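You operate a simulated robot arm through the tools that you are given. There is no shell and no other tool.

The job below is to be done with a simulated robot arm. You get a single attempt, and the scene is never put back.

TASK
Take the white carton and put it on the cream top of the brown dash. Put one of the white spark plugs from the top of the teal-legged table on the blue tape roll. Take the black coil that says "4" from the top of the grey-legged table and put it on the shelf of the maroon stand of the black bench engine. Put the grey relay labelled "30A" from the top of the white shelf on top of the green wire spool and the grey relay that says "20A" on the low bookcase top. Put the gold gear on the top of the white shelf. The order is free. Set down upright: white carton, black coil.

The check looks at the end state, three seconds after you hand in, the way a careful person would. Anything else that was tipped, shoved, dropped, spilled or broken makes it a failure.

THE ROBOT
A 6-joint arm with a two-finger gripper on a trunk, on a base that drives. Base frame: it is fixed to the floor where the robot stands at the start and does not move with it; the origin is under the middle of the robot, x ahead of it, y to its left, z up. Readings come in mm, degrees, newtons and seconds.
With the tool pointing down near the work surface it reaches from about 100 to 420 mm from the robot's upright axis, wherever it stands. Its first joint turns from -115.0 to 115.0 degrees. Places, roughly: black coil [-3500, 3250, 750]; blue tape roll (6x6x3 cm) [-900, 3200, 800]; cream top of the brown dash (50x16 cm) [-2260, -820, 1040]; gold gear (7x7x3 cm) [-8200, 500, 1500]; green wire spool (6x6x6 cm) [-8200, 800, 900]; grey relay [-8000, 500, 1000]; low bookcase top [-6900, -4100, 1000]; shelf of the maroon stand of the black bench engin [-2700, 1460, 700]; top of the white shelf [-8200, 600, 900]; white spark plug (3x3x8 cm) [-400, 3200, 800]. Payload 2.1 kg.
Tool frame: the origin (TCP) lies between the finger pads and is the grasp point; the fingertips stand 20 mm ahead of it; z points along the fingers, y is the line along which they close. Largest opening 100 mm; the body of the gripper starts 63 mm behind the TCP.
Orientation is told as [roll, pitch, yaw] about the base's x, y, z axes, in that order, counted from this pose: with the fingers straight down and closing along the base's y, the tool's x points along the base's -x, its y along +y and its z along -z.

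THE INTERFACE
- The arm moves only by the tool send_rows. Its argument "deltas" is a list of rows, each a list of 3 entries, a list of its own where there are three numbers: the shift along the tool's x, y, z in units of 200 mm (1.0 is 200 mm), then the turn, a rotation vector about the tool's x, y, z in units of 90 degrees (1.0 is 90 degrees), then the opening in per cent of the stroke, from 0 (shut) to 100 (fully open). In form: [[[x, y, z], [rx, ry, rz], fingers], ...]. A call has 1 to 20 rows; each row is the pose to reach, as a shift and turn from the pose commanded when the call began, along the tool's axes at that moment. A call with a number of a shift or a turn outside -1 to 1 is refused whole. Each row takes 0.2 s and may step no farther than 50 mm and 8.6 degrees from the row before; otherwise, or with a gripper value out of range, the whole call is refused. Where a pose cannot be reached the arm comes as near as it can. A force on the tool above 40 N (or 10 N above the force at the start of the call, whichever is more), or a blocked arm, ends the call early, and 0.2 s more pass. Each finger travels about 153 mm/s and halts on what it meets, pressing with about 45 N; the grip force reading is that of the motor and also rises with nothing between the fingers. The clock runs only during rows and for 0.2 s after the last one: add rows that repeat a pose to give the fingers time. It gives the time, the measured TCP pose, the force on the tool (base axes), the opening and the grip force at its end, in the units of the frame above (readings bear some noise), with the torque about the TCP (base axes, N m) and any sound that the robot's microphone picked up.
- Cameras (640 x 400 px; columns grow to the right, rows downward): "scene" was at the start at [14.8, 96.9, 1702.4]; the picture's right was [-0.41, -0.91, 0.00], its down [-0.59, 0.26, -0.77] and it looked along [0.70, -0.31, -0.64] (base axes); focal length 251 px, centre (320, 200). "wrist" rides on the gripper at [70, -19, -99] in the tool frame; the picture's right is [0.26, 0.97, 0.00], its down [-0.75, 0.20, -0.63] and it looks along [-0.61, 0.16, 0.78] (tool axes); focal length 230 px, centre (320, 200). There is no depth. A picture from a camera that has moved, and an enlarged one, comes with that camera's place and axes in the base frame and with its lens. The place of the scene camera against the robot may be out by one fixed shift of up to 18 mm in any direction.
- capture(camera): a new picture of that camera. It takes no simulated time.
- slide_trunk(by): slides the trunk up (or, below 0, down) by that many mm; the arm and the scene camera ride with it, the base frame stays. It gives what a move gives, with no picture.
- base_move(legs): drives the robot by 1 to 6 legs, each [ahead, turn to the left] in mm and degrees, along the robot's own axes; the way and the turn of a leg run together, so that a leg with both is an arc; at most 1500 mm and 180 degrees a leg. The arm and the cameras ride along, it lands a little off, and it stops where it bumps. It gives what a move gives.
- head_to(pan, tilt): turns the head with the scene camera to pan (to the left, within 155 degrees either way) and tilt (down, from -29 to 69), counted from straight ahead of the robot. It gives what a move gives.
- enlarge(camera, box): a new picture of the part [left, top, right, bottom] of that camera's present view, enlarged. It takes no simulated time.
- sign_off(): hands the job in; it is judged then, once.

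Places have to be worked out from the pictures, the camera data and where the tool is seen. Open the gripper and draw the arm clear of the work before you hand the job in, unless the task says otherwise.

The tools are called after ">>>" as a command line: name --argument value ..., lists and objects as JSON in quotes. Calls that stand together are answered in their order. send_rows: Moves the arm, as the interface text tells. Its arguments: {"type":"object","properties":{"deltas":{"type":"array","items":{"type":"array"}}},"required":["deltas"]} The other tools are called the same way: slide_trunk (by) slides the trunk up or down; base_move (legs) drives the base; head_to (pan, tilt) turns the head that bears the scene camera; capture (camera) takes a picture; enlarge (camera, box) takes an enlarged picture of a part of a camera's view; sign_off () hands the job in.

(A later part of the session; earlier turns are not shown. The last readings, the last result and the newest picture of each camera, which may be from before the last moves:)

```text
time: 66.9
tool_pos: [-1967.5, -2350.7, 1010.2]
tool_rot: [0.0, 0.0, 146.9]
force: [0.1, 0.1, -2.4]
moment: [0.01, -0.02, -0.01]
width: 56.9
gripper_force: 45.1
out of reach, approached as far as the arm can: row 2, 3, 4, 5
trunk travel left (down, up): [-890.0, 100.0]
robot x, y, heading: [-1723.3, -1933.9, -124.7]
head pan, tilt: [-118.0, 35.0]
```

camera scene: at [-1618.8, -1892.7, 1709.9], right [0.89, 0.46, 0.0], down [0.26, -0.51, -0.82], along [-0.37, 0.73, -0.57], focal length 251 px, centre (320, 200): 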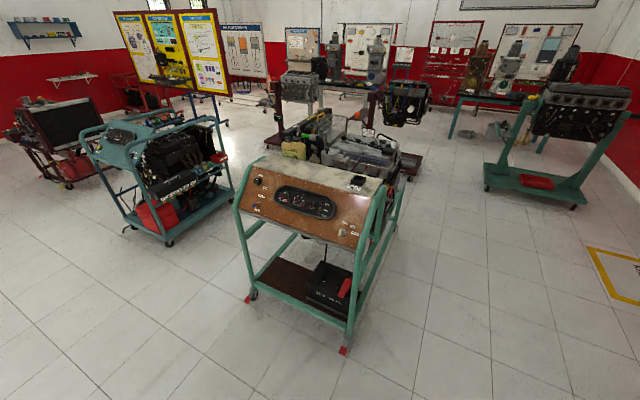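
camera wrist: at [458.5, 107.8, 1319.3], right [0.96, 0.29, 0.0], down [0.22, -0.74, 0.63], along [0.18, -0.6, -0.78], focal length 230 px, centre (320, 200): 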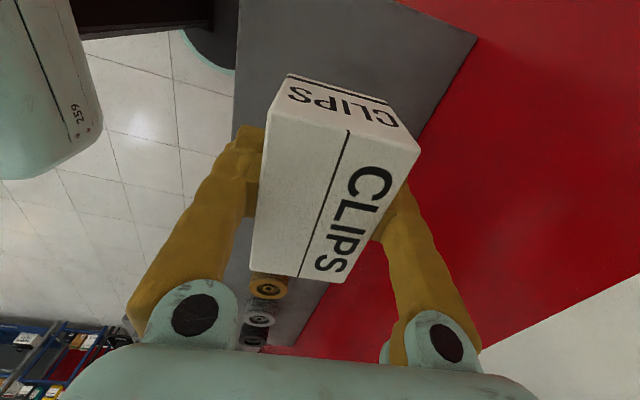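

The tool-down reach peaks at about 484 mm near z 1010–1110, which suffices from the +x side of the frame. I retract and raise the arm, then drive round to stand before the dash's +x end.

>>> send_rows --deltas '[[[0, -0.16, -0.16], [0, 0, 0], 30], [[0, -0.32, -0.32], [0, 0, 0], 30], [[0, -0.48, -0.48], [0, 0, 0], 30], [[0, -0.64, -0.64], [0, 0, 0], 30], [[0, -0.8, -0.8], [0, 0, 0], 30], [[0, -0.96, -0.96], [0, 0, 0], 30], [[0, -1.0, -1.0], [0, 0, 0], 30], [[0, -1.0, -1.0], [0, 0, 0], 30]]'

>>> base_move --legs '[[0, 9.7], [-1235, 0], [0, -65]]'

>>> head_to --pan 20 --tilt 40

>>> capture --camera "scene"

```text
time: 68.7
tool_pos: [-1860.4, -2182.1, 1210.3]
tool_rot: [0.1, 0.0, 147.0]
force: [0.7, 0.0, -2.8]
moment: [0.02, -0.04, -0.02]
width: 56.9
gripper_force: 45.0
out of reach, approached as far as the arm can: row 1
trunk travel left (down, up): [-890.0, 100.0]
robot x, y, heading: [-1723.8, -1931.8, -124.7]
head pan, tilt: [-118.0, 35.0]
```

```text
time: 78.5
tool_pos: [-1479.2, -841.8, 1210.6]
tool_rot: [0.0, -0.1, 91.9]
force: [-0.5, 0.3, -3.1]
moment: [-0.02, 0.01, 0.0]
width: 56.9
gripper_force: 44.8
trunk travel left (down, up): [-890.0, 100.0]
robot x, y, heading: [-1197.6, -812.1, -179.6]
head pan, tilt: [-118.0, 35.0]
```

```text
time: 80.7
tool_pos: [-1479.6, -841.4, 1211.3]
tool_rot: [0.1, -0.1, 91.9]
force: [0.0, 0.2, -2.3]
moment: [-0.03, -0.02, 0.01]
width: 56.9
gripper_force: 45.2
trunk travel left (down, up): [-890.0, 100.0]
robot x, y, heading: [-1196.4, -807.8, -179.8]
head pan, tilt: [20.0, 40.0]
```

```text
taken
camera scene: at [-1220.2, -986.2, 1702.3], right [-0.34, 0.94, 0.0], down [0.6, 0.22, -0.77], along [-0.72, -0.26, -0.64], focal length 251 px, centre (320, 200)
```

scene: 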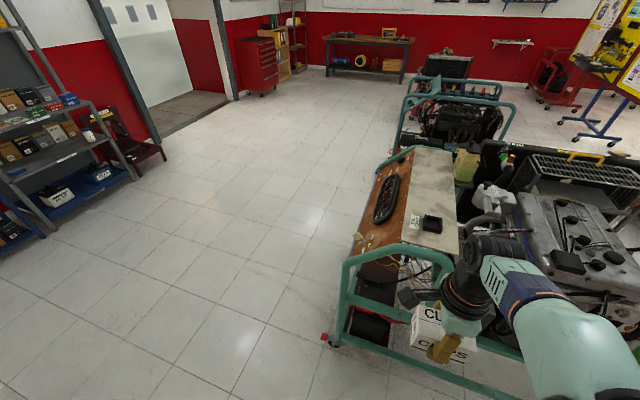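

The robot stands square before the dash end. I enlarge to find how far the frame sticks out toward me.

>>> enlarge --camera "scene" --box '[310, 130, 550, 280]'

>>> enlarge --camera "scene" --box '[310, 250, 550, 400]'

```text
2.67 times, centred on (430, 205) of scene
camera zoom: at [-1220.2, -986.2, 1702.3], right [-0.34, 0.94, 0.0], down [0.6, 0.22, -0.77], along [-0.72, -0.26, -0.64], focal length 670 px, centre (27, 187)
```

zoom: 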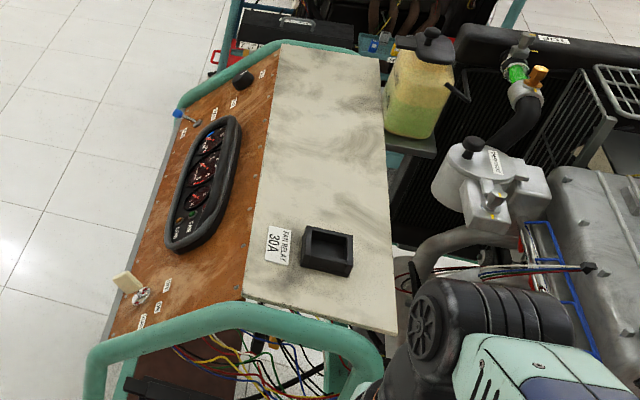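

```text
2.67 times, centred on (430, 325) of scene
camera zoom: at [-1220.2, -986.2, 1702.3], right [-0.34, 0.94, 0.0], down [0.6, 0.22, -0.77], along [-0.72, -0.26, -0.64], focal length 670 px, centre (27, -133)
```

zoom: 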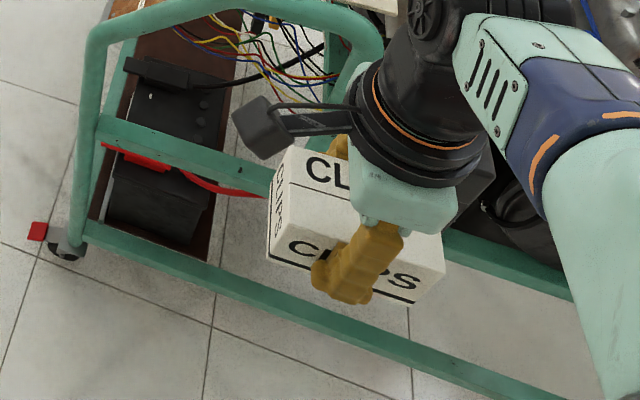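

The cream top is x -1853…-2585, y -917…-733 and the tray x -1934…-1990. I drive 250 mm ahead and use the wrist camera to look down on the frame's lower rail for a better distance.

>>> base_move --legs '[[250, 0]]'

>>> send_rows --deltas '[[[0, 0, 0], [0, 0, 0], 30], [[0, 0, 0], [0, 0, 0], 30], [[0, 0, 0], [0, 0, 0], 30]]'

>>> head_to --pan 0 --tilt 60

>>> capture --camera "scene"

>>> capture --camera "wrist"

```text
time: 82.5
tool_pos: [-1728.2, -840.4, 1210.9]
tool_rot: [0.1, 0.1, 91.8]
force: [0.0, -0.1, -2.4]
moment: [-0.01, 0.02, -0.01]
width: 57.0
gripper_force: 44.9
trunk travel left (down, up): [-890.0, 100.0]
robot x, y, heading: [-1449.9, -808.4, -179.9]
head pan, tilt: [20.0, 40.0]
```

```text
time: 83.3
tool_pos: [-1728.6, -840.9, 1210.7]
tool_rot: [0.0, 0.1, 92.0]
force: [0.1, 0.2, -3.9]
moment: [-0.07, 0.01, -0.03]
width: 57.0
gripper_force: 45.1
trunk travel left (down, up): [-890.0, 100.0]
robot x, y, heading: [-1450.5, -810.8, -180.0]
head pan, tilt: [20.0, 40.0]
```

```text
time: 84.2
tool_pos: [-1730.2, -840.4, 1211.6]
tool_rot: [0.0, 0.1, 91.9]
force: [0.5, 0.1, -2.4]
moment: [0.0, -0.01, -0.03]
width: 57.1
gripper_force: 45.0
trunk travel left (down, up): [-890.0, 100.0]
robot x, y, heading: [-1445.0, -809.1, -179.8]
head pan, tilt: [0.0, 60.0]
```

```text
taken
camera scene: at [-1455.9, -957.7, 1675.6], right [0.0, 1.0, 0.0], down [0.87, 0.0, -0.5], along [-0.5, 0.0, -0.87], focal length 251 px, centre (320, 200)
```

scene: 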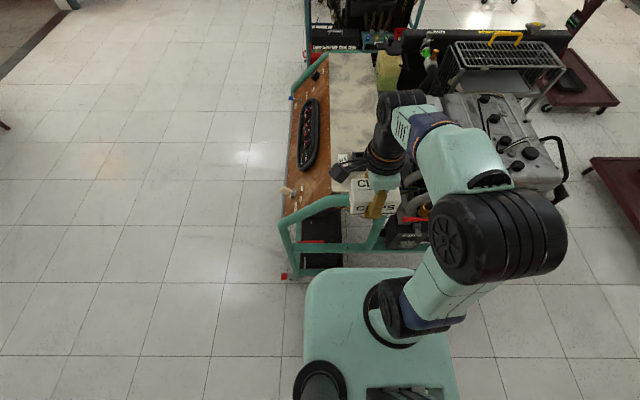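

```text
taken
camera wrist: at [-1707.9, -910.1, 1309.2], right [-0.96, -0.29, 0.0], down [-0.22, 0.74, 0.63], along [-0.18, 0.6, -0.78], focal length 230 px, centre (320, 200)
```

wrist: 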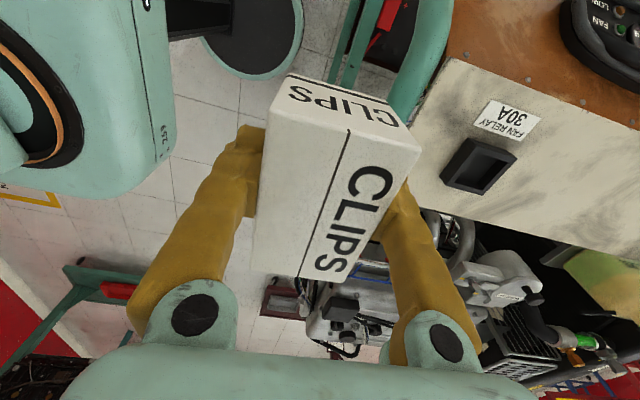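

The wrist view shows both my own base disc and the frame's lower rail, so I can read the gap between them. I enlarge that part.

>>> enlarge --camera "wrist" --box '[200, 0, 440, 150]'

>>> enlarge --camera "wrist" --box '[380, 20, 640, 280]'

```text
2.67 times, centred on (320, 75) of wrist
camera zoom: at [-1707.9, -910.1, 1309.2], right [-0.96, -0.29, 0.0], down [-0.22, 0.74, 0.63], along [-0.18, 0.6, -0.78], focal length 614 px, centre (320, 533)
```

zoom: 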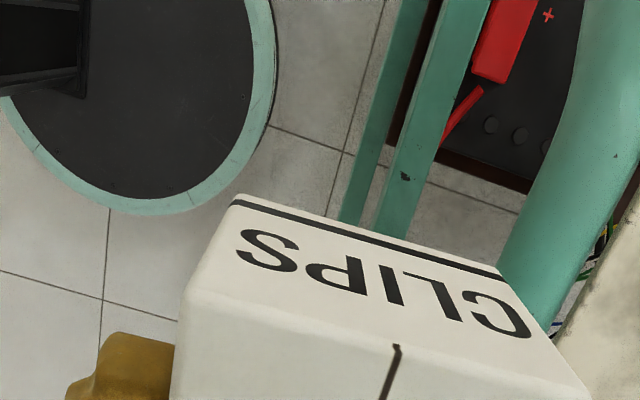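

```text
1.54 times, centred on (510, 150) of wrist
camera zoom: at [-1707.9, -910.1, 1309.2], right [-0.96, -0.29, 0.0], down [-0.22, 0.74, 0.63], along [-0.18, 0.6, -0.78], focal length 354 px, centre (28, 277)
```

zoom: 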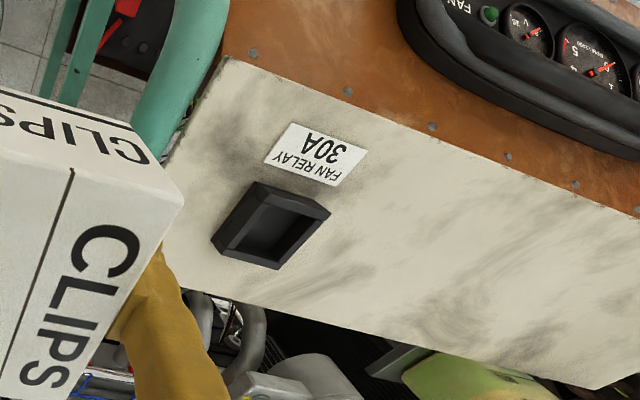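

The rail's outer face is near x -1807 and my disc's edge near -1652 (radius ≈ 215), so there is about 155 mm gap. I advance 130 mm.

>>> base_move --legs '[[128, 0]]'

>>> send_rows --deltas '[[[0, 0, 0], [0, 0, 0], 30], [[0, 0, 0], [0, 0, 0], 30], [[0, 0, 0], [0, 0, 0], 30]]'

>>> capture --camera "wrist"

```text
time: 85.4
tool_pos: [-1845.9, -842.0, 1213.1]
tool_rot: [0.5, 0.0, 91.9]
force: [0.3, -0.8, -2.9]
moment: [0.0, 0.04, 0.01]
width: 57.3
gripper_force: 45.1
trunk travel left (down, up): [-890.0, 100.0]
robot x, y, heading: [-1572.1, -811.0, -179.8]
head pan, tilt: [0.0, 60.0]
```

```text
time: 86.2
tool_pos: [-1857.0, -841.2, 1209.5]
tool_rot: [-0.1, 0.0, 91.9]
force: [-0.5, 0.7, -3.6]
moment: [-0.03, -0.03, 0.03]
width: 56.9
gripper_force: 45.0
trunk travel left (down, up): [-890.0, 100.0]
robot x, y, heading: [-1576.3, -812.1, -179.6]
head pan, tilt: [0.0, 60.0]
```

```text
taken
camera wrist: at [-1836.2, -910.8, 1308.9], right [-0.96, -0.29, 0.0], down [-0.23, 0.74, 0.63], along [-0.18, 0.6, -0.78], focal length 230 px, centre (320, 200)
```

wrist: 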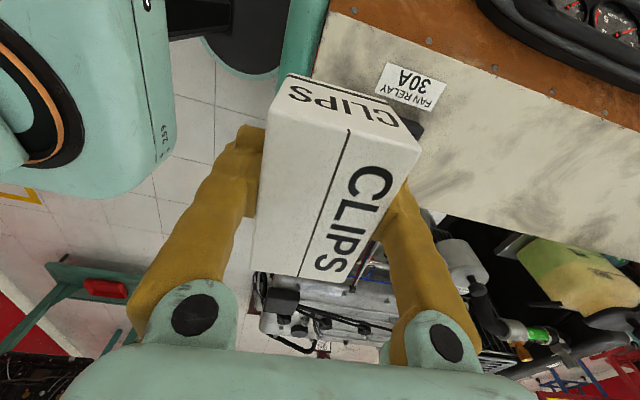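

The base stopped clear of the frame. I stretch the arm out over the cream top beyond the tray, keeping the carton above the tray.

>>> send_rows --deltas '[[[-0.015, 0.2, 0.08], [0, 0, 0], 30], [[-0.03, 0.4, 0.16], [0, 0, 0], 30], [[-0.045, 0.6, 0.26], [0, 0, 0], 30], [[-0.06, 0.78, 0.36], [0, 0, 0], 30], [[-0.07, 0.9, 0.43], [0, 0, 0], 30], [[-0.0765, 0.95, 0.5], [0, 0, 0], 30], [[-0.0765, 0.95, 0.5], [0, 0, 0], 30]]'

>>> capture --camera "wrist"

>>> capture --camera "scene"

```text
time: 87.8
tool_pos: [-2046.1, -832.1, 1108.9]
tool_rot: [0.0, 0.0, 91.8]
force: [-0.7, 0.4, -2.9]
moment: [-0.03, 0.03, 0.01]
width: 57.1
gripper_force: 44.8
trunk travel left (down, up): [-890.0, 100.0]
robot x, y, heading: [-1573.7, -812.6, -179.8]
head pan, tilt: [0.0, 60.0]
```

```text
taken
camera wrist: at [-2025.8, -901.9, 1208.7], right [-0.96, -0.29, 0.0], down [-0.23, 0.74, 0.63], along [-0.18, 0.6, -0.78], focal length 230 px, centre (320, 200)
```

wrist: 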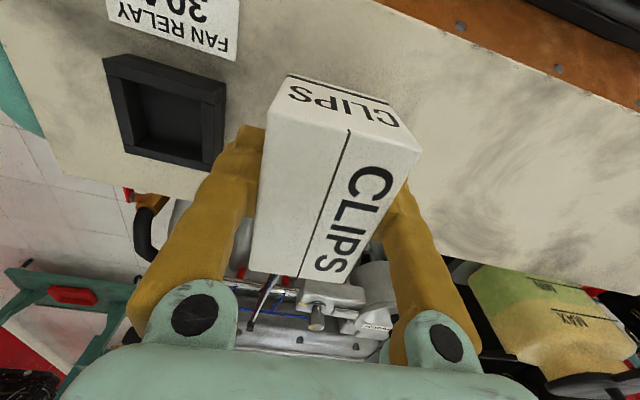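

```text
taken
camera scene: at [-1583.1, -957.9, 1675.6], right [0.0, 1.0, 0.0], down [0.87, 0.0, -0.5], along [-0.5, 0.0, -0.87], focal length 251 px, centre (320, 200)
```

scene: 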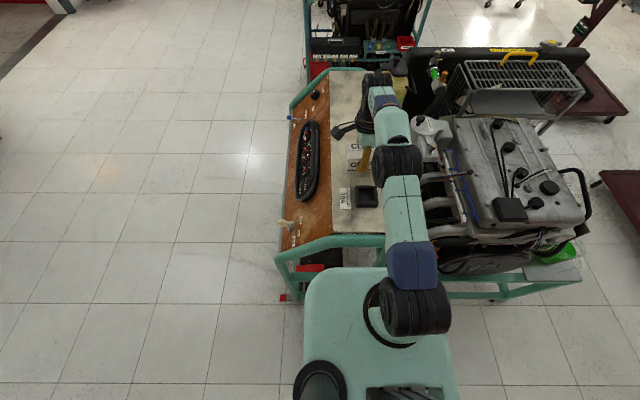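

The carton hangs over the free cream area, clear of the tray. I lower it slowly until the contact force shows.

>>> send_rows --deltas '[[[0, 0, 0.05], [0, 0, 0], 30], [[0, 0, 0.09], [0, 0, 0], 30], [[0, 0, 0.11], [0, 0, 0], 30], [[0, 0, 0.12], [0, 0, 0], 30], [[0, 0, 0.13], [0, 0, 0], 30], [[0, 0, 0.14], [0, 0, 0], 30], [[0, 0, 0.15], [0, 0, 0], 30], [[0, 0, 0.16], [0, 0, 0], 30], [[0, 0, 0.17], [0, 0, 0], 30], [[0, 0, 0.18], [0, 0, 0], 30]]'

```text
time: 90.0
tool_pos: [-2045.9, -832.2, 1080.5]
tool_rot: [0.9, -0.1, 91.9]
force: [1.6, -1.2, 15.3]
moment: [0.1, -0.57, -0.07]
width: 57.1
gripper_force: 45.0
trunk travel left (down, up): [-890.0, 100.0]
robot x, y, heading: [-1571.4, -814.8, -179.8]
head pan, tilt: [0.0, 60.0]
stopped in row 10: the force on the tool passed its limit at 44 N (the readings are from after the stop); the commanded pose is now the measured one
```

Contact came at TCP z ≈ 1080, matching the cream top at about 1043. I ease up a hair and open the fingers partly.

>>> send_rows --deltas '[[[0, 0, -0.006], [0, 0, 0], 30], [[0, 0, -0.008], [0, 0, 0], 30], [[0, 0, -0.008], [0, 0, 0], 62], [[0, 0, -0.008], [0, 0, 0], 72], [[0, 0, -0.008], [0, 0, 0], 80], [[0, 0, -0.008], [0, 0, 0], 80]]'

>>> capture --camera "wrist"

```text
time: 91.4
tool_pos: [-2047.6, -832.7, 1078.5]
tool_rot: [0.7, 0.0, 91.8]
force: [-0.2, -0.4, -0.5]
moment: [-0.04, 0.01, -0.04]
width: 79.9
gripper_force: 0.0
trunk travel left (down, up): [-890.0, 100.0]
robot x, y, heading: [-1571.2, -810.3, -179.9]
head pan, tilt: [0.0, 60.0]
```

```text
taken
camera wrist: at [-2026.4, -901.7, 1178.3], right [-0.96, -0.29, 0.01], down [-0.22, 0.74, 0.63], along [-0.19, 0.6, -0.77], focal length 230 px, centre (320, 200)
```

wrist: 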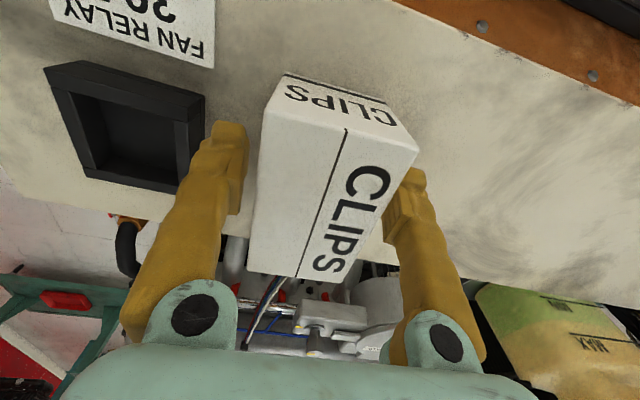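

The carton stands free on the cream top and the fingers clear the tray. I rise straight up, then draw the arm back.

>>> send_rows --deltas '[[[0, 0, -0.08], [0, 0, 0], 80], [[0, 0, -0.18], [0, 0, 0], 80], [[0, -0.015, -0.28], [0, 0, 0], 80], [[0, -0.03, -0.38], [0, 0, 0], 80], [[0, -0.1, -0.5], [0, 0, 0], 80], [[0, -0.25, -0.6], [0, 0, 0], 80], [[0, -0.45, -0.65], [0, 0, 0], 80], [[0, -0.65, -0.68], [0, 0, 0], 80], [[0, -0.85, -0.7], [0, 0, 0], 80], [[0, -1.0, -0.7], [0, 0, 0], 80], [[0, -1.0, -0.7], [0, 0, 0], 80]]'

>>> capture --camera "wrist"

>>> enlarge --camera "scene" --box '[260, 60, 460, 260]'

```text
time: 93.8
tool_pos: [-1845.4, -826.2, 1216.8]
tool_rot: [0.7, 0.1, 91.9]
force: [-0.4, 0.0, 0.6]
moment: [0.01, -0.04, 0.01]
width: 79.9
gripper_force: 0.1
trunk travel left (down, up): [-890.0, 100.0]
robot x, y, heading: [-1573.4, -812.7, -179.9]
head pan, tilt: [0.0, 60.0]
```

```text
taken
camera wrist: at [-1824.2, -895.1, 1314.9], right [-0.96, -0.29, 0.01], down [-0.22, 0.74, 0.63], along [-0.19, 0.6, -0.77], focal length 230 px, centre (320, 200)
```

wrist: 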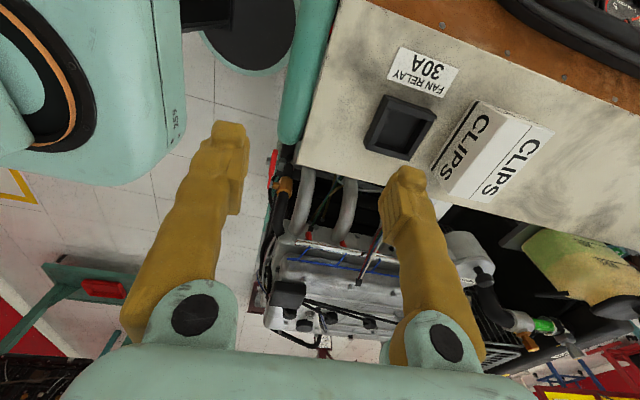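

```text
2.00 times, centred on (360, 160) of scene
camera zoom: at [-1583.6, -957.9, 1675.6], right [0.0, 1.0, 0.0], down [0.87, 0.0, -0.5], along [-0.5, 0.0, -0.87], focal length 502 px, centre (240, 280)
```

zoom: 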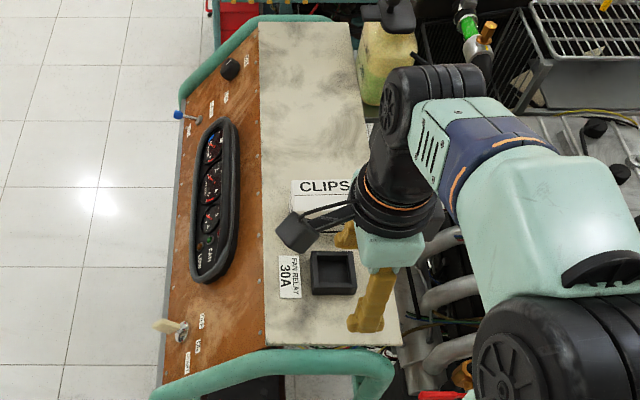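

The carton is upright on the cream top and nothing else moved. I back off, turn to face +y and drive up the aisle toward the teal-legged table.

>>> base_move --legs '[[-140, 0], [0, -90], [1400, 0]]'

>>> head_to --pan 0 --tilt 20

>>> capture --camera "scene"

>>> head_to --pan 40 --tilt 25

>>> capture --camera "scene"

>>> head_to --pan -40 --tilt 25

>>> capture --camera "scene"

```text
time: 105.5
tool_pos: [-1447.7, 858.1, 1216.3]
tool_rot: [0.7, 0.0, 2.0]
force: [0.4, 0.1, -0.4]
moment: [-0.02, 0.01, -0.01]
width: 80.1
gripper_force: 0.0
trunk travel left (down, up): [-890.0, 100.0]
robot x, y, heading: [-1425.9, 587.6, 90.0]
head pan, tilt: [0.0, 60.0]
```

```text
time: 106.6
tool_pos: [-1447.9, 858.7, 1217.4]
tool_rot: [0.6, 0.0, 1.9]
force: [-1.0, 0.0, -0.2]
moment: [-0.02, -0.03, 0.01]
width: 80.2
gripper_force: 0.0
trunk travel left (down, up): [-890.0, 100.0]
robot x, y, heading: [-1431.4, 584.7, 90.4]
head pan, tilt: [0.0, 20.0]
```

```text
taken
camera scene: at [-1574.7, 610.8, 1733.7], right [1.0, 0.0, 0.0], down [0.0, -0.34, -0.94], along [0.0, 0.94, -0.34], focal length 251 px, centre (320, 200)
```

scene: 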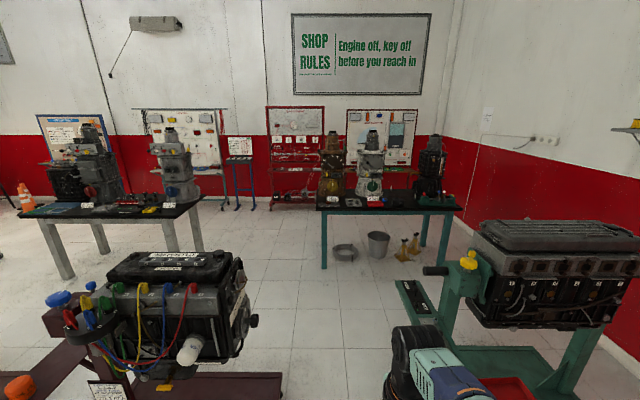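

```text
time: 107.7
tool_pos: [-1447.8, 857.4, 1217.0]
tool_rot: [0.7, 0.0, 1.9]
force: [0.2, 0.4, 0.7]
moment: [0.01, 0.0, -0.03]
width: 79.8
gripper_force: 0.1
trunk travel left (down, up): [-890.0, 100.0]
robot x, y, heading: [-1431.7, 587.4, 90.0]
head pan, tilt: [40.0, 25.0]
```

```text
taken
camera scene: at [-1633.7, 588.2, 1725.7], right [0.77, 0.64, 0.0], down [0.27, -0.32, -0.91], along [-0.58, 0.69, -0.42], focal length 251 px, centre (320, 200)
```

scene: 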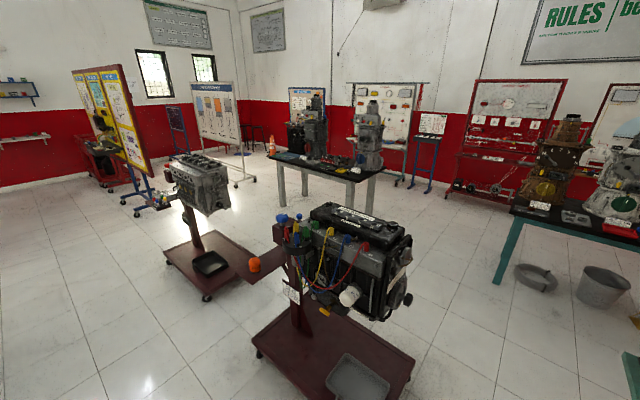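

```text
time: 109.2
tool_pos: [-1448.5, 857.8, 1216.4]
tool_rot: [0.7, 0.0, 1.9]
force: [-0.4, -0.4, 0.2]
moment: [0.01, 0.01, 0.02]
width: 80.1
gripper_force: 0.0
trunk travel left (down, up): [-890.0, 100.0]
robot x, y, heading: [-1432.2, 584.6, 90.0]
head pan, tilt: [-40.0, 25.0]
```

```text
taken
camera scene: at [-1515.6, 588.5, 1725.7], right [0.77, -0.64, 0.0], down [-0.27, -0.32, -0.91], along [0.58, 0.7, -0.42], focal length 251 px, centre (320, 200)
```

scene: 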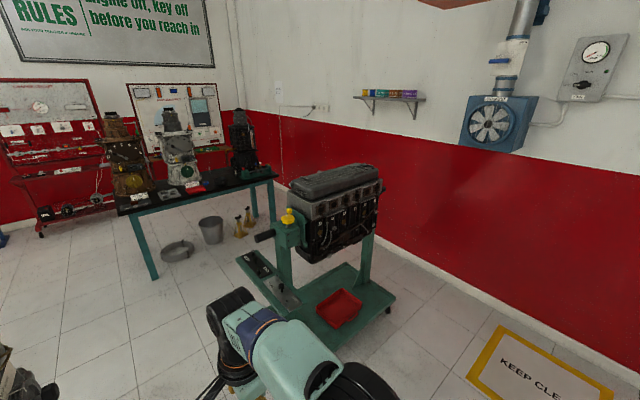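

The aisle between the maroon stand and the green engine stand is clear. I drive on to the front of the teal-legged table.

>>> base_move --legs '[[1000, 0], [900, 0]]'

>>> head_to --pan -40 --tilt 30

>>> capture --camera "scene"

>>> enlarge --camera "scene" --box '[120, 120, 420, 307]'

```text
time: 118.7
tool_pos: [-1446.1, 2740.6, 1216.2]
tool_rot: [0.7, 0.0, 1.8]
force: [0.5, -0.1, 0.6]
moment: [-0.02, 0.01, 0.0]
width: 79.7
gripper_force: 0.0
trunk travel left (down, up): [-890.0, 100.0]
robot x, y, heading: [-1436.0, 2468.2, 89.9]
head pan, tilt: [-40.0, 25.0]
```

```text
time: 119.3
tool_pos: [-1447.0, 2741.4, 1216.3]
tool_rot: [0.7, 0.0, 1.8]
force: [-0.2, 1.5, 0.3]
moment: [0.0, 0.01, 0.01]
width: 80.2
gripper_force: 0.1
trunk travel left (down, up): [-890.0, 100.0]
robot x, y, heading: [-1432.4, 2468.2, 89.9]
head pan, tilt: [-40.0, 30.0]
```

```text
taken
camera scene: at [-1515.8, 2470.7, 1717.7], right [0.77, -0.64, 0.0], down [-0.32, -0.38, -0.87], along [0.56, 0.66, -0.5], focal length 251 px, centre (320, 200)
```

scene: 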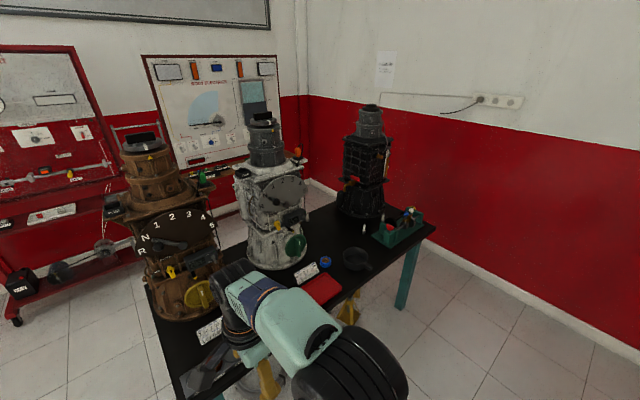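

```text
2.13 times, centred on (270, 214) of scene
camera zoom: at [-1515.8, 2470.7, 1717.7], right [0.77, -0.64, 0.0], down [-0.32, -0.38, -0.87], along [0.56, 0.66, -0.5], focal length 536 px, centre (427, 171)
```

zoom: 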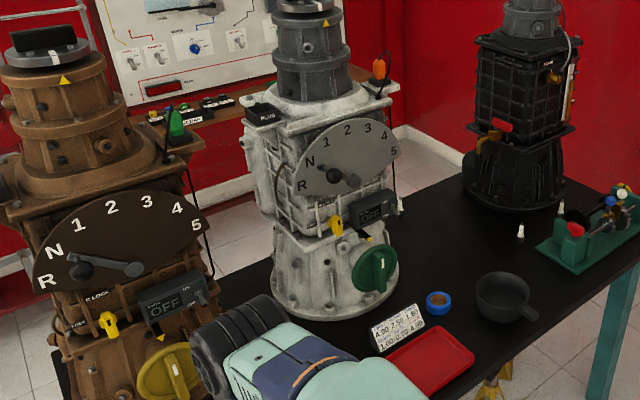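

The blue tape roll is near [-875, 3187] and two white spark plugs stand near [-509, 3243] and [-311, 3250]. I drive in front of that part of the table.

>>> base_move --legs '[[0, -90], [740, 0], [0, 90]]'

>>> head_to --pan 0 --tilt 45

>>> capture --camera "scene"

>>> capture --camera "wrist"

```text
time: 131.0
tool_pos: [-707.4, 2737.7, 1217.3]
tool_rot: [0.6, 0.0, 1.4]
force: [-1.1, 0.0, 0.4]
moment: [0.03, -0.02, 0.02]
width: 80.2
gripper_force: 0.0
trunk travel left (down, up): [-890.0, 100.0]
robot x, y, heading: [-695.3, 2466.3, 89.7]
head pan, tilt: [-40.0, 30.0]
```

```text
time: 132.1
tool_pos: [-707.0, 2737.6, 1216.2]
tool_rot: [0.6, 0.1, 1.5]
force: [-0.5, -1.1, -0.3]
moment: [0.01, -0.01, -0.02]
width: 80.0
gripper_force: 0.1
trunk travel left (down, up): [-890.0, 100.0]
robot x, y, heading: [-691.1, 2468.5, 89.5]
head pan, tilt: [0.0, 45.0]
```

```text
taken
camera scene: at [-836.3, 2479.8, 1695.1], right [1.0, -0.01, 0.0], down [-0.01, -0.71, -0.71], along [0.01, 0.71, -0.71], focal length 251 px, centre (320, 200)
```

scene: 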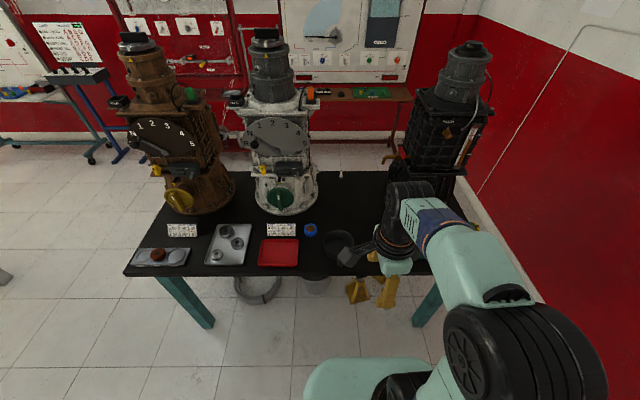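

```text
taken
camera wrist: at [-777.0, 2716.3, 1315.1], right [-0.28, 0.96, 0.01], down [0.75, 0.21, 0.63], along [0.6, 0.19, -0.77], focal length 230 px, centre (320, 200)
```

wrist: 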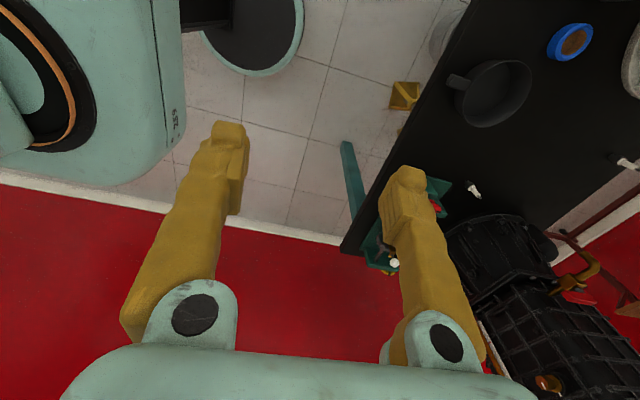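

The wrist camera sees the tape roll, the pan and a plug near [-530, 3256]. I enlarge both views to see the tape's hole and the plug's shape.

>>> enlarge --camera "wrist" --box '[420, 0, 640, 220]'

>>> enlarge --camera "scene" --box '[250, 150, 410, 280]'

```text
1.82 times, centred on (530, 110) of wrist
camera zoom: at [-777.0, 2716.3, 1315.1], right [-0.28, 0.96, 0.01], down [0.75, 0.21, 0.63], along [0.6, 0.19, -0.77], focal length 418 px, centre (-62, 364)
```

zoom: 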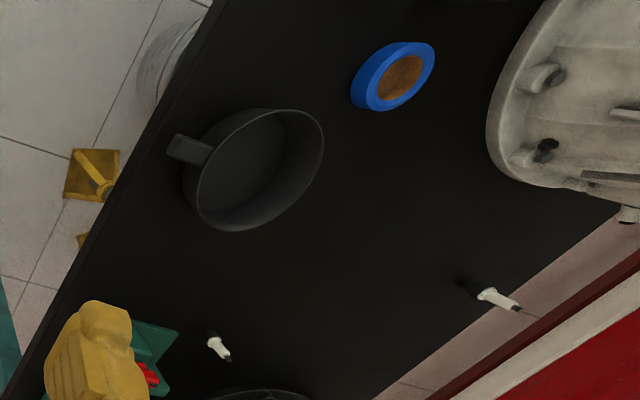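

```text
3.08 times, centred on (330, 215) of scene
camera zoom: at [-836.3, 2479.8, 1695.1], right [1.0, -0.01, 0.0], down [-0.01, -0.71, -0.71], along [0.01, 0.71, -0.71], focal length 773 px, centre (289, 154)
```

zoom: 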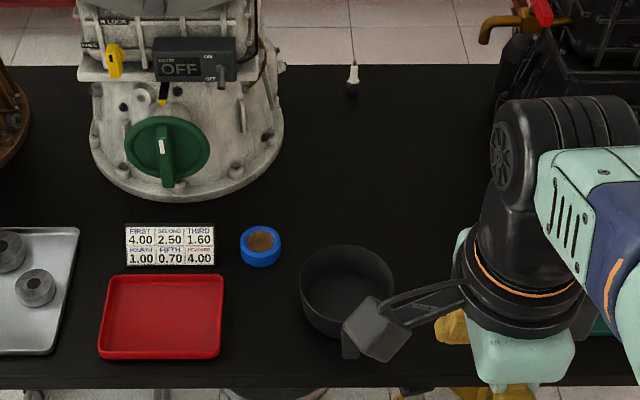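

The tape roll's core looks solid and the table's front edge is near y 2967. I level the slight tool tilt, drive 370 mm ahead (the low disc passes under the table) and lower the trunk 130 mm.

>>> send_rows --deltas '[[[0, 0, 0], [0.0075, 0, 0], 80], [[0, 0, 0], [0.0075, 0, 0], 80]]'

>>> base_move --legs '[[370, 0]]'

>>> slide_trunk --by -130

>>> capture --camera "wrist"

>>> capture --camera "scene"

```text
time: 132.7
tool_pos: [-707.3, 2737.2, 1217.6]
tool_rot: [0.0, -0.1, 1.4]
force: [-0.3, -0.4, 0.1]
moment: [-0.01, -0.01, -0.03]
width: 80.3
gripper_force: 0.2
trunk travel left (down, up): [-890.0, 100.0]
robot x, y, heading: [-694.6, 2465.0, 89.6]
head pan, tilt: [0.0, 45.0]
```

```text
time: 135.0
tool_pos: [-704.3, 3107.3, 1217.7]
tool_rot: [0.2, 0.0, 1.3]
force: [-0.7, -0.6, 0.1]
moment: [0.0, -0.05, -0.01]
width: 80.0
gripper_force: 0.1
trunk travel left (down, up): [-890.0, 100.0]
robot x, y, heading: [-693.1, 2838.2, 89.4]
head pan, tilt: [0.0, 45.0]
```

```text
time: 136.6
tool_pos: [-703.8, 3108.5, 1086.0]
tool_rot: [0.0, 0.0, 1.3]
force: [0.3, -1.0, 0.2]
moment: [-0.01, 0.0, -0.01]
width: 80.4
gripper_force: 0.0
trunk travel left (down, up): [-760.0, 230.0]
robot x, y, heading: [-689.9, 2837.0, 89.4]
head pan, tilt: [0.0, 45.0]
```

```text
taken
camera wrist: at [-773.9, 3089.1, 1185.7], right [-0.28, 0.96, 0.0], down [0.75, 0.22, 0.63], along [0.61, 0.18, -0.78], focal length 230 px, centre (320, 200)
```

wrist: 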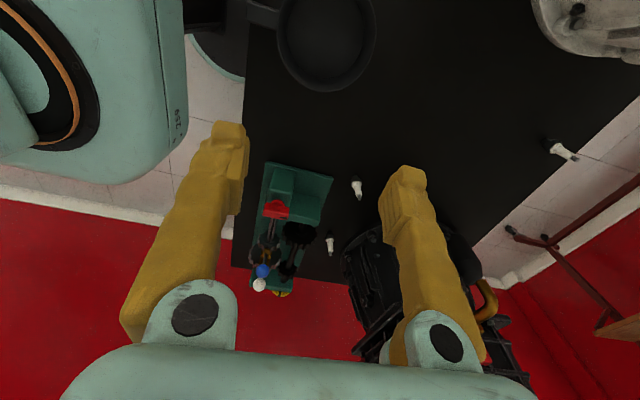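

```text
taken
camera scene: at [-833.5, 2851.5, 1565.1], right [1.0, -0.01, 0.0], down [-0.01, -0.71, -0.71], along [0.01, 0.71, -0.71], focal length 251 px, centre (320, 200)
```

scene: 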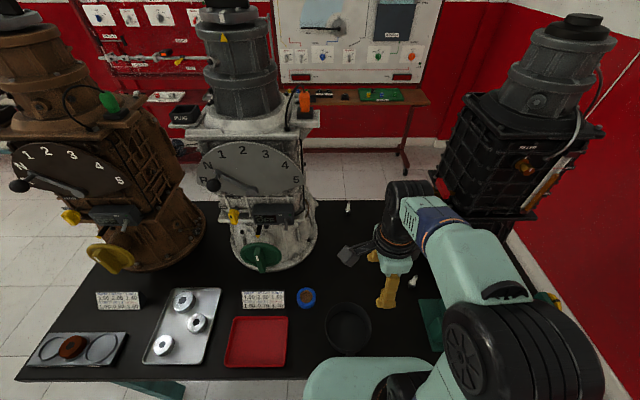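

The plug nearest stands at about [-542, 3230] on the table top at z ≈ 801. I move the gripper above it at z 960 and look again.

>>> send_rows --deltas '[[[-0.137, 0.098, 0.105], [0, 0, 0], 75], [[-0.274, 0.196, 0.21], [0, 0, 0], 70], [[-0.411, 0.295, 0.315], [0, 0, 0], 70], [[-0.548, 0.393, 0.42], [0, 0, 0], 70], [[-0.685, 0.491, 0.525], [0, 0, 0], 70], [[-0.8225, 0.589, 0.63], [0, 0, 0], 70], [[-0.8225, 0.589, 0.63], [0, 0, 0], 70]]'

>>> capture --camera "wrist"

>>> enlarge --camera "scene" --box '[300, 180, 500, 340]'

```text
time: 138.2
tool_pos: [-542.5, 3229.7, 962.5]
tool_rot: [0.0, -0.1, 1.2]
force: [-1.0, 0.6, 0.6]
moment: [0.0, -0.01, 0.03]
width: 70.1
gripper_force: 0.0
trunk travel left (down, up): [-760.0, 230.0]
robot x, y, heading: [-693.3, 2838.5, 89.5]
head pan, tilt: [0.0, 45.0]
```

```text
taken
camera wrist: at [-612.2, 3210.7, 1060.9], right [-0.28, 0.96, 0.0], down [0.75, 0.22, 0.63], along [0.61, 0.18, -0.78], focal length 230 px, centre (320, 200)
```

wrist: 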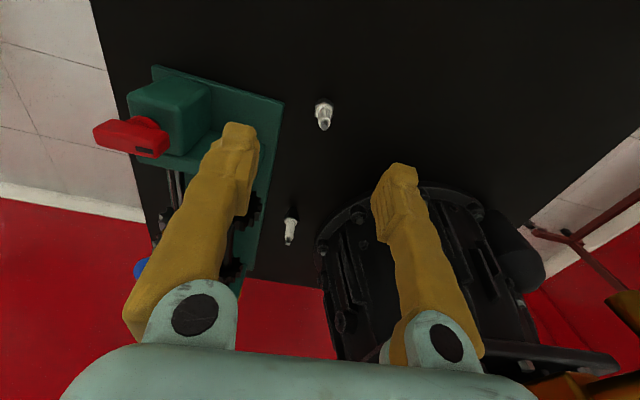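

```text
2.50 times, centred on (400, 260) of scene
camera zoom: at [-834.1, 2851.0, 1565.0], right [1.0, -0.01, 0.0], down [-0.01, -0.71, -0.71], along [0.01, 0.71, -0.71], focal length 628 px, centre (120, 50)
```

zoom: 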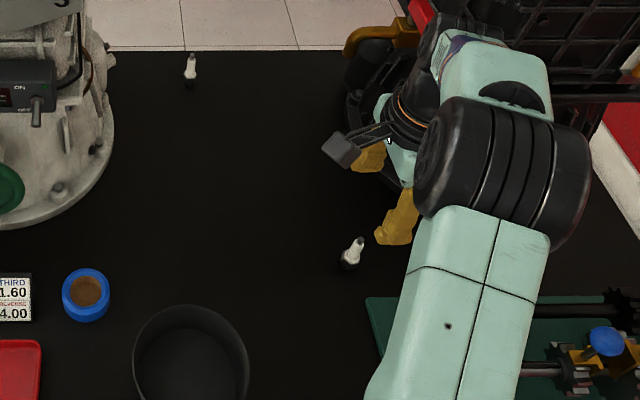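

The plug is almost centred under the tool. I enlarge it to fix its place and size.

>>> enlarge --camera "wrist" --box '[280, 80, 370, 150]'

```text
5.71 times, centred on (325, 115) of wrist
camera zoom: at [-612.2, 3210.7, 1060.9], right [-0.28, 0.96, 0.0], down [0.75, 0.22, 0.63], along [0.61, 0.18, -0.78], focal length 1315 px, centre (291, 686)
```

zoom: 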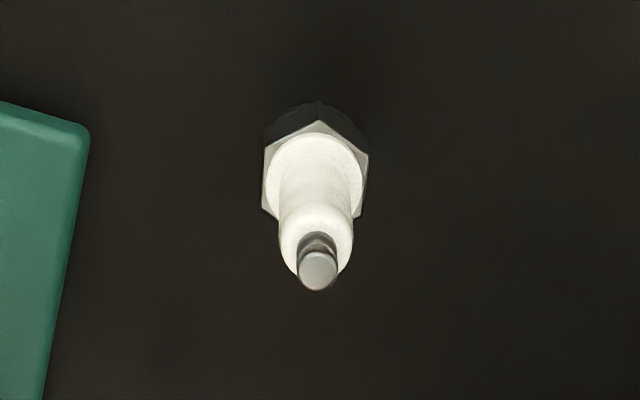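

The plug stands at [-543, 3236] with its tip near z 876; a green fixture lies close by at y < 3195. I narrow the opening to 48 mm, align and descend to grip its hex and body.

>>> send_rows --deltas '[[[0.0, 0.031, 0.0], [0, 0, 0], 48], [[0.0, 0.031, 0.1], [0, 0, 0], 48], [[0.0, 0.031, 0.25], [0, 0, 0], 48], [[0.0, 0.031, 0.4], [0, 0, 0], 48]]'

>>> capture --camera "wrist"

```text
time: 139.2
tool_pos: [-543.8, 3237.7, 880.4]
tool_rot: [0.0, -0.1, 1.4]
force: [0.5, 0.3, -0.1]
moment: [0.01, 0.0, 0.02]
width: 48.0
gripper_force: 0.0
trunk travel left (down, up): [-760.0, 230.0]
robot x, y, heading: [-690.4, 2839.8, 89.5]
head pan, tilt: [0.0, 45.0]
```

```text
taken
camera wrist: at [-612.2, 3217.8, 979.6], right [-0.28, 0.96, 0.0], down [0.75, 0.22, 0.63], along [0.6, 0.18, -0.78], focal length 230 px, centre (320, 200)
```

wrist: 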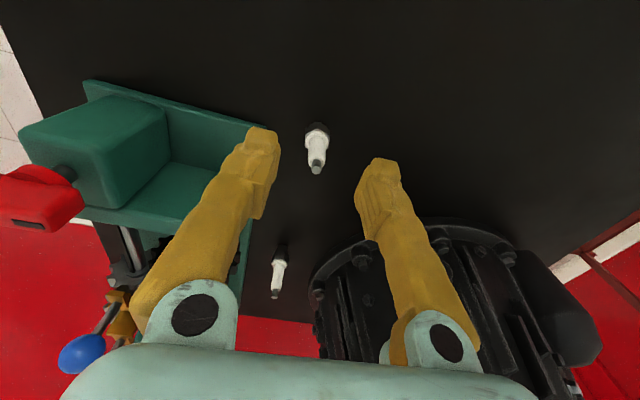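

The plug sits midway between the fingertips. I go down the last 48 mm and close.

>>> send_rows --deltas '[[[0.005, -0.005, 0.1], [0, 0, 0], 48], [[0.01, -0.005, 0.18], [0, 0, 0], 48], [[0.01, -0.005, 0.24], [0, 0, 0], 48], [[0.01, -0.005, 0.24], [0, 0, 0], 48], [[0.01, -0.005, 0.24], [0, 0, 0], 25], [[0.01, -0.005, 0.24], [0, 0, 0], 8], [[0.01, -0.005, 0.24], [0, 0, 0], 8], [[0.01, -0.005, 0.24], [0, 0, 0], 8]]'

>>> capture --camera "wrist"

```text
time: 141.0
tool_pos: [-545.0, 3235.8, 832.3]
tool_rot: [0.1, 0.0, 1.3]
force: [-0.8, -0.6, -0.1]
moment: [-0.04, -0.01, 0.02]
width: 7.8
gripper_force: 0.1
trunk travel left (down, up): [-760.0, 230.0]
robot x, y, heading: [-692.1, 2836.4, 89.5]
head pan, tilt: [0.0, 45.0]
```

```text
taken
camera wrist: at [-613.9, 3216.1, 931.4], right [-0.28, 0.96, 0.0], down [0.75, 0.22, 0.63], along [0.6, 0.18, -0.78], focal length 230 px, centre (320, 200)
```

wrist: 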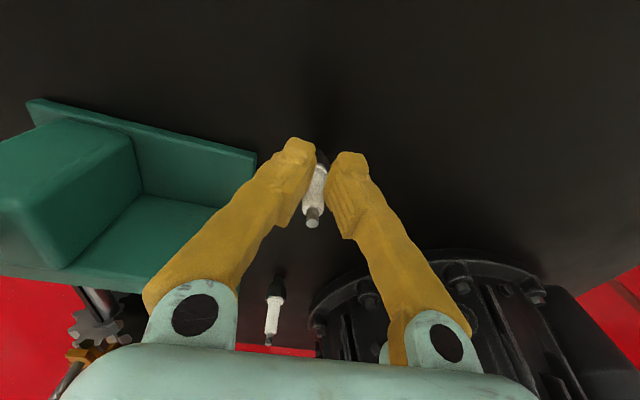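

The gripper reads 7.8 mm with no grip force, so something is off; I look closely before doing more.

>>> enlarge --camera "wrist" --box '[260, 120, 400, 260]'

>>> enlarge --camera "scene" --box '[340, 220, 460, 320]'

```text
2.86 times, centred on (330, 190) of wrist
camera zoom: at [-613.9, 3216.1, 931.4], right [-0.28, 0.96, 0.0], down [0.75, 0.22, 0.63], along [0.6, 0.18, -0.78], focal length 657 px, centre (291, 229)
```

zoom: 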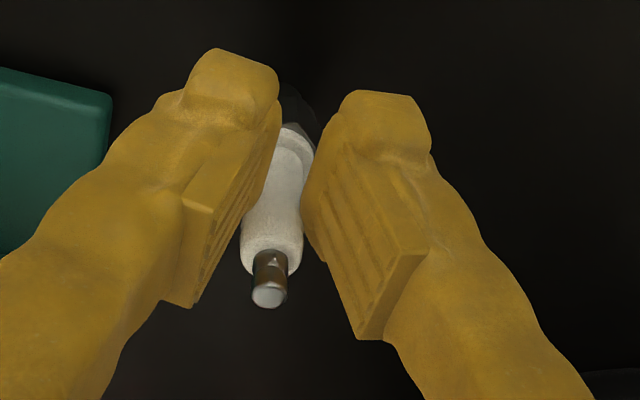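

```text
4.00 times, centred on (400, 270) of scene
camera zoom: at [-833.4, 2851.8, 1565.1], right [1.0, -0.01, 0.0], down [-0.01, -0.71, -0.71], along [0.01, 0.71, -0.71], focal length 1005 px, centre (0, -80)
```

zoom: 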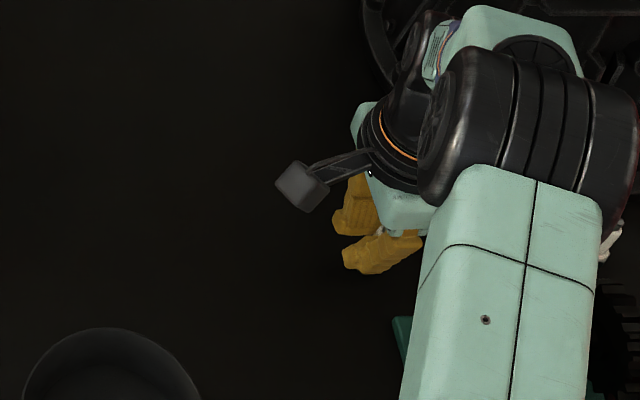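

Triangulating the two views anew puts the plug at about x -534 with its base near z 769 and tip at 846, so my table height was too high. I open, shift 11 mm in +x, and look again.

>>> send_rows --deltas '[[[0, 0, 0], [0, 0, 0], 48], [[0, 0, 0], [0, 0, 0], 48], [[-0.025, 0, 0], [0, 0, 0], 48], [[-0.055, 0.005, 0], [0, 0, 0], 48], [[-0.055, 0.005, 0], [0, 0, 0], 48]]'

>>> capture --camera "wrist"

>>> enlarge --camera "wrist" --box '[250, 100, 390, 240]'

```text
time: 142.2
tool_pos: [-533.8, 3238.0, 833.8]
tool_rot: [0.0, 0.0, 1.3]
force: [-0.6, 0.1, -0.5]
moment: [0.0, 0.01, 0.06]
width: 47.8
gripper_force: 0.1
trunk travel left (down, up): [-760.0, 230.0]
robot x, y, heading: [-691.6, 2834.4, 89.5]
head pan, tilt: [0.0, 45.0]
```

```text
taken
camera wrist: at [-603.2, 3217.1, 931.6], right [-0.28, 0.96, 0.0], down [0.75, 0.22, 0.63], along [0.6, 0.18, -0.78], focal length 230 px, centre (320, 200)
```

wrist: 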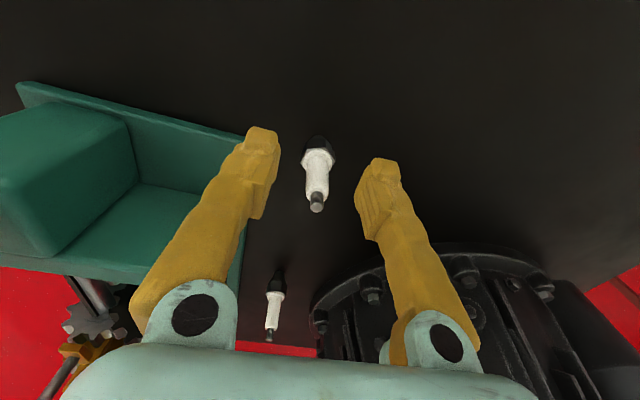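

```text
2.86 times, centred on (320, 170) of wrist
camera zoom: at [-603.2, 3217.1, 931.6], right [-0.28, 0.96, 0.0], down [0.75, 0.22, 0.63], along [0.6, 0.18, -0.78], focal length 657 px, centre (320, 286)
```

zoom: 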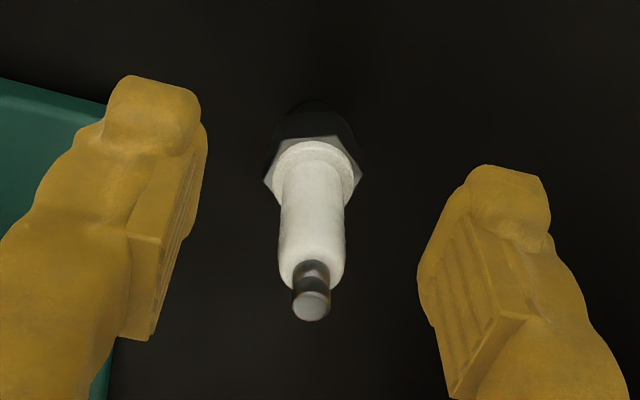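

The plug stands upright midway between the fingers, tip at about [-532, 3237, 845]. I descend 33 mm and close on the hex.

>>> send_rows --deltas '[[[-0.006, -0.004, 0.06], [0, 0, 0], 48], [[-0.006, -0.004, 0.12], [0, 0, 0], 48], [[-0.006, -0.004, 0.165], [0, 0, 0], 48], [[-0.006, -0.004, 0.165], [0, 0, 0], 30], [[-0.006, -0.004, 0.165], [0, 0, 0], 10], [[-0.006, -0.004, 0.165], [0, 0, 0], 5], [[-0.006, -0.004, 0.165], [0, 0, 0], 5]]'

>>> enlarge --camera "wrist" --box '[250, 100, 390, 240]'

```text
time: 143.8
tool_pos: [-531.6, 3236.0, 800.3]
tool_rot: [0.0, 0.1, 1.4]
force: [0.2, 0.4, -0.6]
moment: [0.01, 0.0, -0.03]
width: 19.3
gripper_force: 44.5
trunk travel left (down, up): [-760.0, 230.0]
robot x, y, heading: [-685.8, 2838.3, 89.6]
head pan, tilt: [0.0, 45.0]
```

```text
2.86 times, centred on (320, 170) of wrist
camera zoom: at [-602.1, 3216.1, 898.8], right [-0.28, 0.96, 0.0], down [0.75, 0.22, 0.63], along [0.6, 0.18, -0.78], focal length 657 px, centre (320, 286)
```

zoom: 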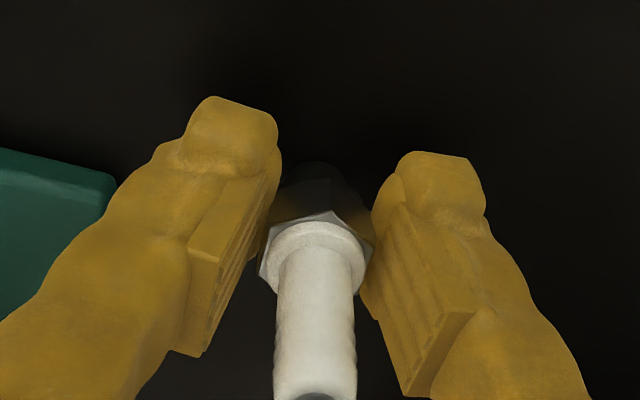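

The hex is gripped at 19.3 mm with 45 N. I lift straight up 120 mm and check.

>>> send_rows --deltas '[[[0, 0, -0.05], [0, 0, 0], 5], [[0, 0, -0.15], [0, 0, 0], 5], [[0, 0, -0.3], [0, 0, 0], 5], [[0, 0, -0.45], [0, 0, 0], 5], [[0, 0, -0.6], [0, 0, 0], 5], [[0, 0, -0.6], [0, 0, 0], 5]]'

>>> capture --camera "wrist"

>>> capture --camera "scene"

```text
time: 145.2
tool_pos: [-532.7, 3236.3, 920.3]
tool_rot: [0.0, 0.0, 1.3]
force: [0.1, 0.0, -0.1]
moment: [-0.02, 0.04, 0.0]
width: 19.4
gripper_force: 44.1
trunk travel left (down, up): [-760.0, 230.0]
robot x, y, heading: [-685.7, 2838.9, 89.5]
head pan, tilt: [0.0, 45.0]
```

```text
taken
camera wrist: at [-602.2, 3215.6, 1018.8], right [-0.28, 0.96, 0.0], down [0.75, 0.22, 0.63], along [0.6, 0.18, -0.78], focal length 230 px, centre (320, 200)
```

wrist: 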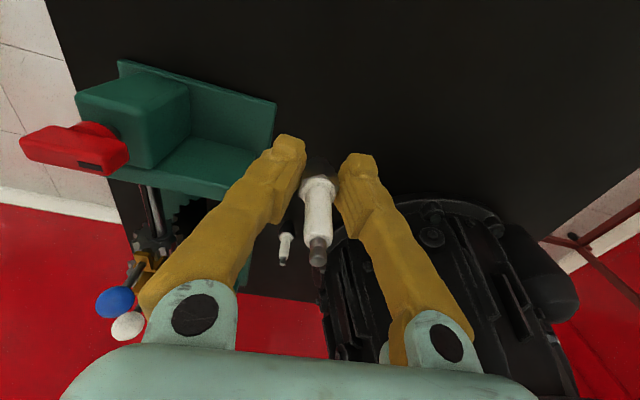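

```text
taken
camera scene: at [-833.2, 2852.2, 1565.1], right [1.0, -0.01, 0.0], down [-0.01, -0.71, -0.71], along [0.01, 0.71, -0.71], focal length 251 px, centre (320, 200)
```

scene: 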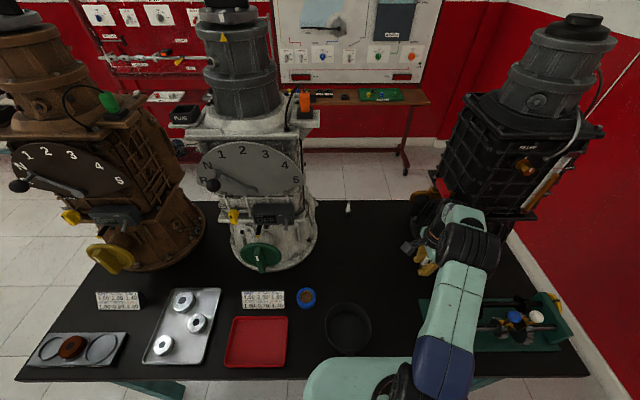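

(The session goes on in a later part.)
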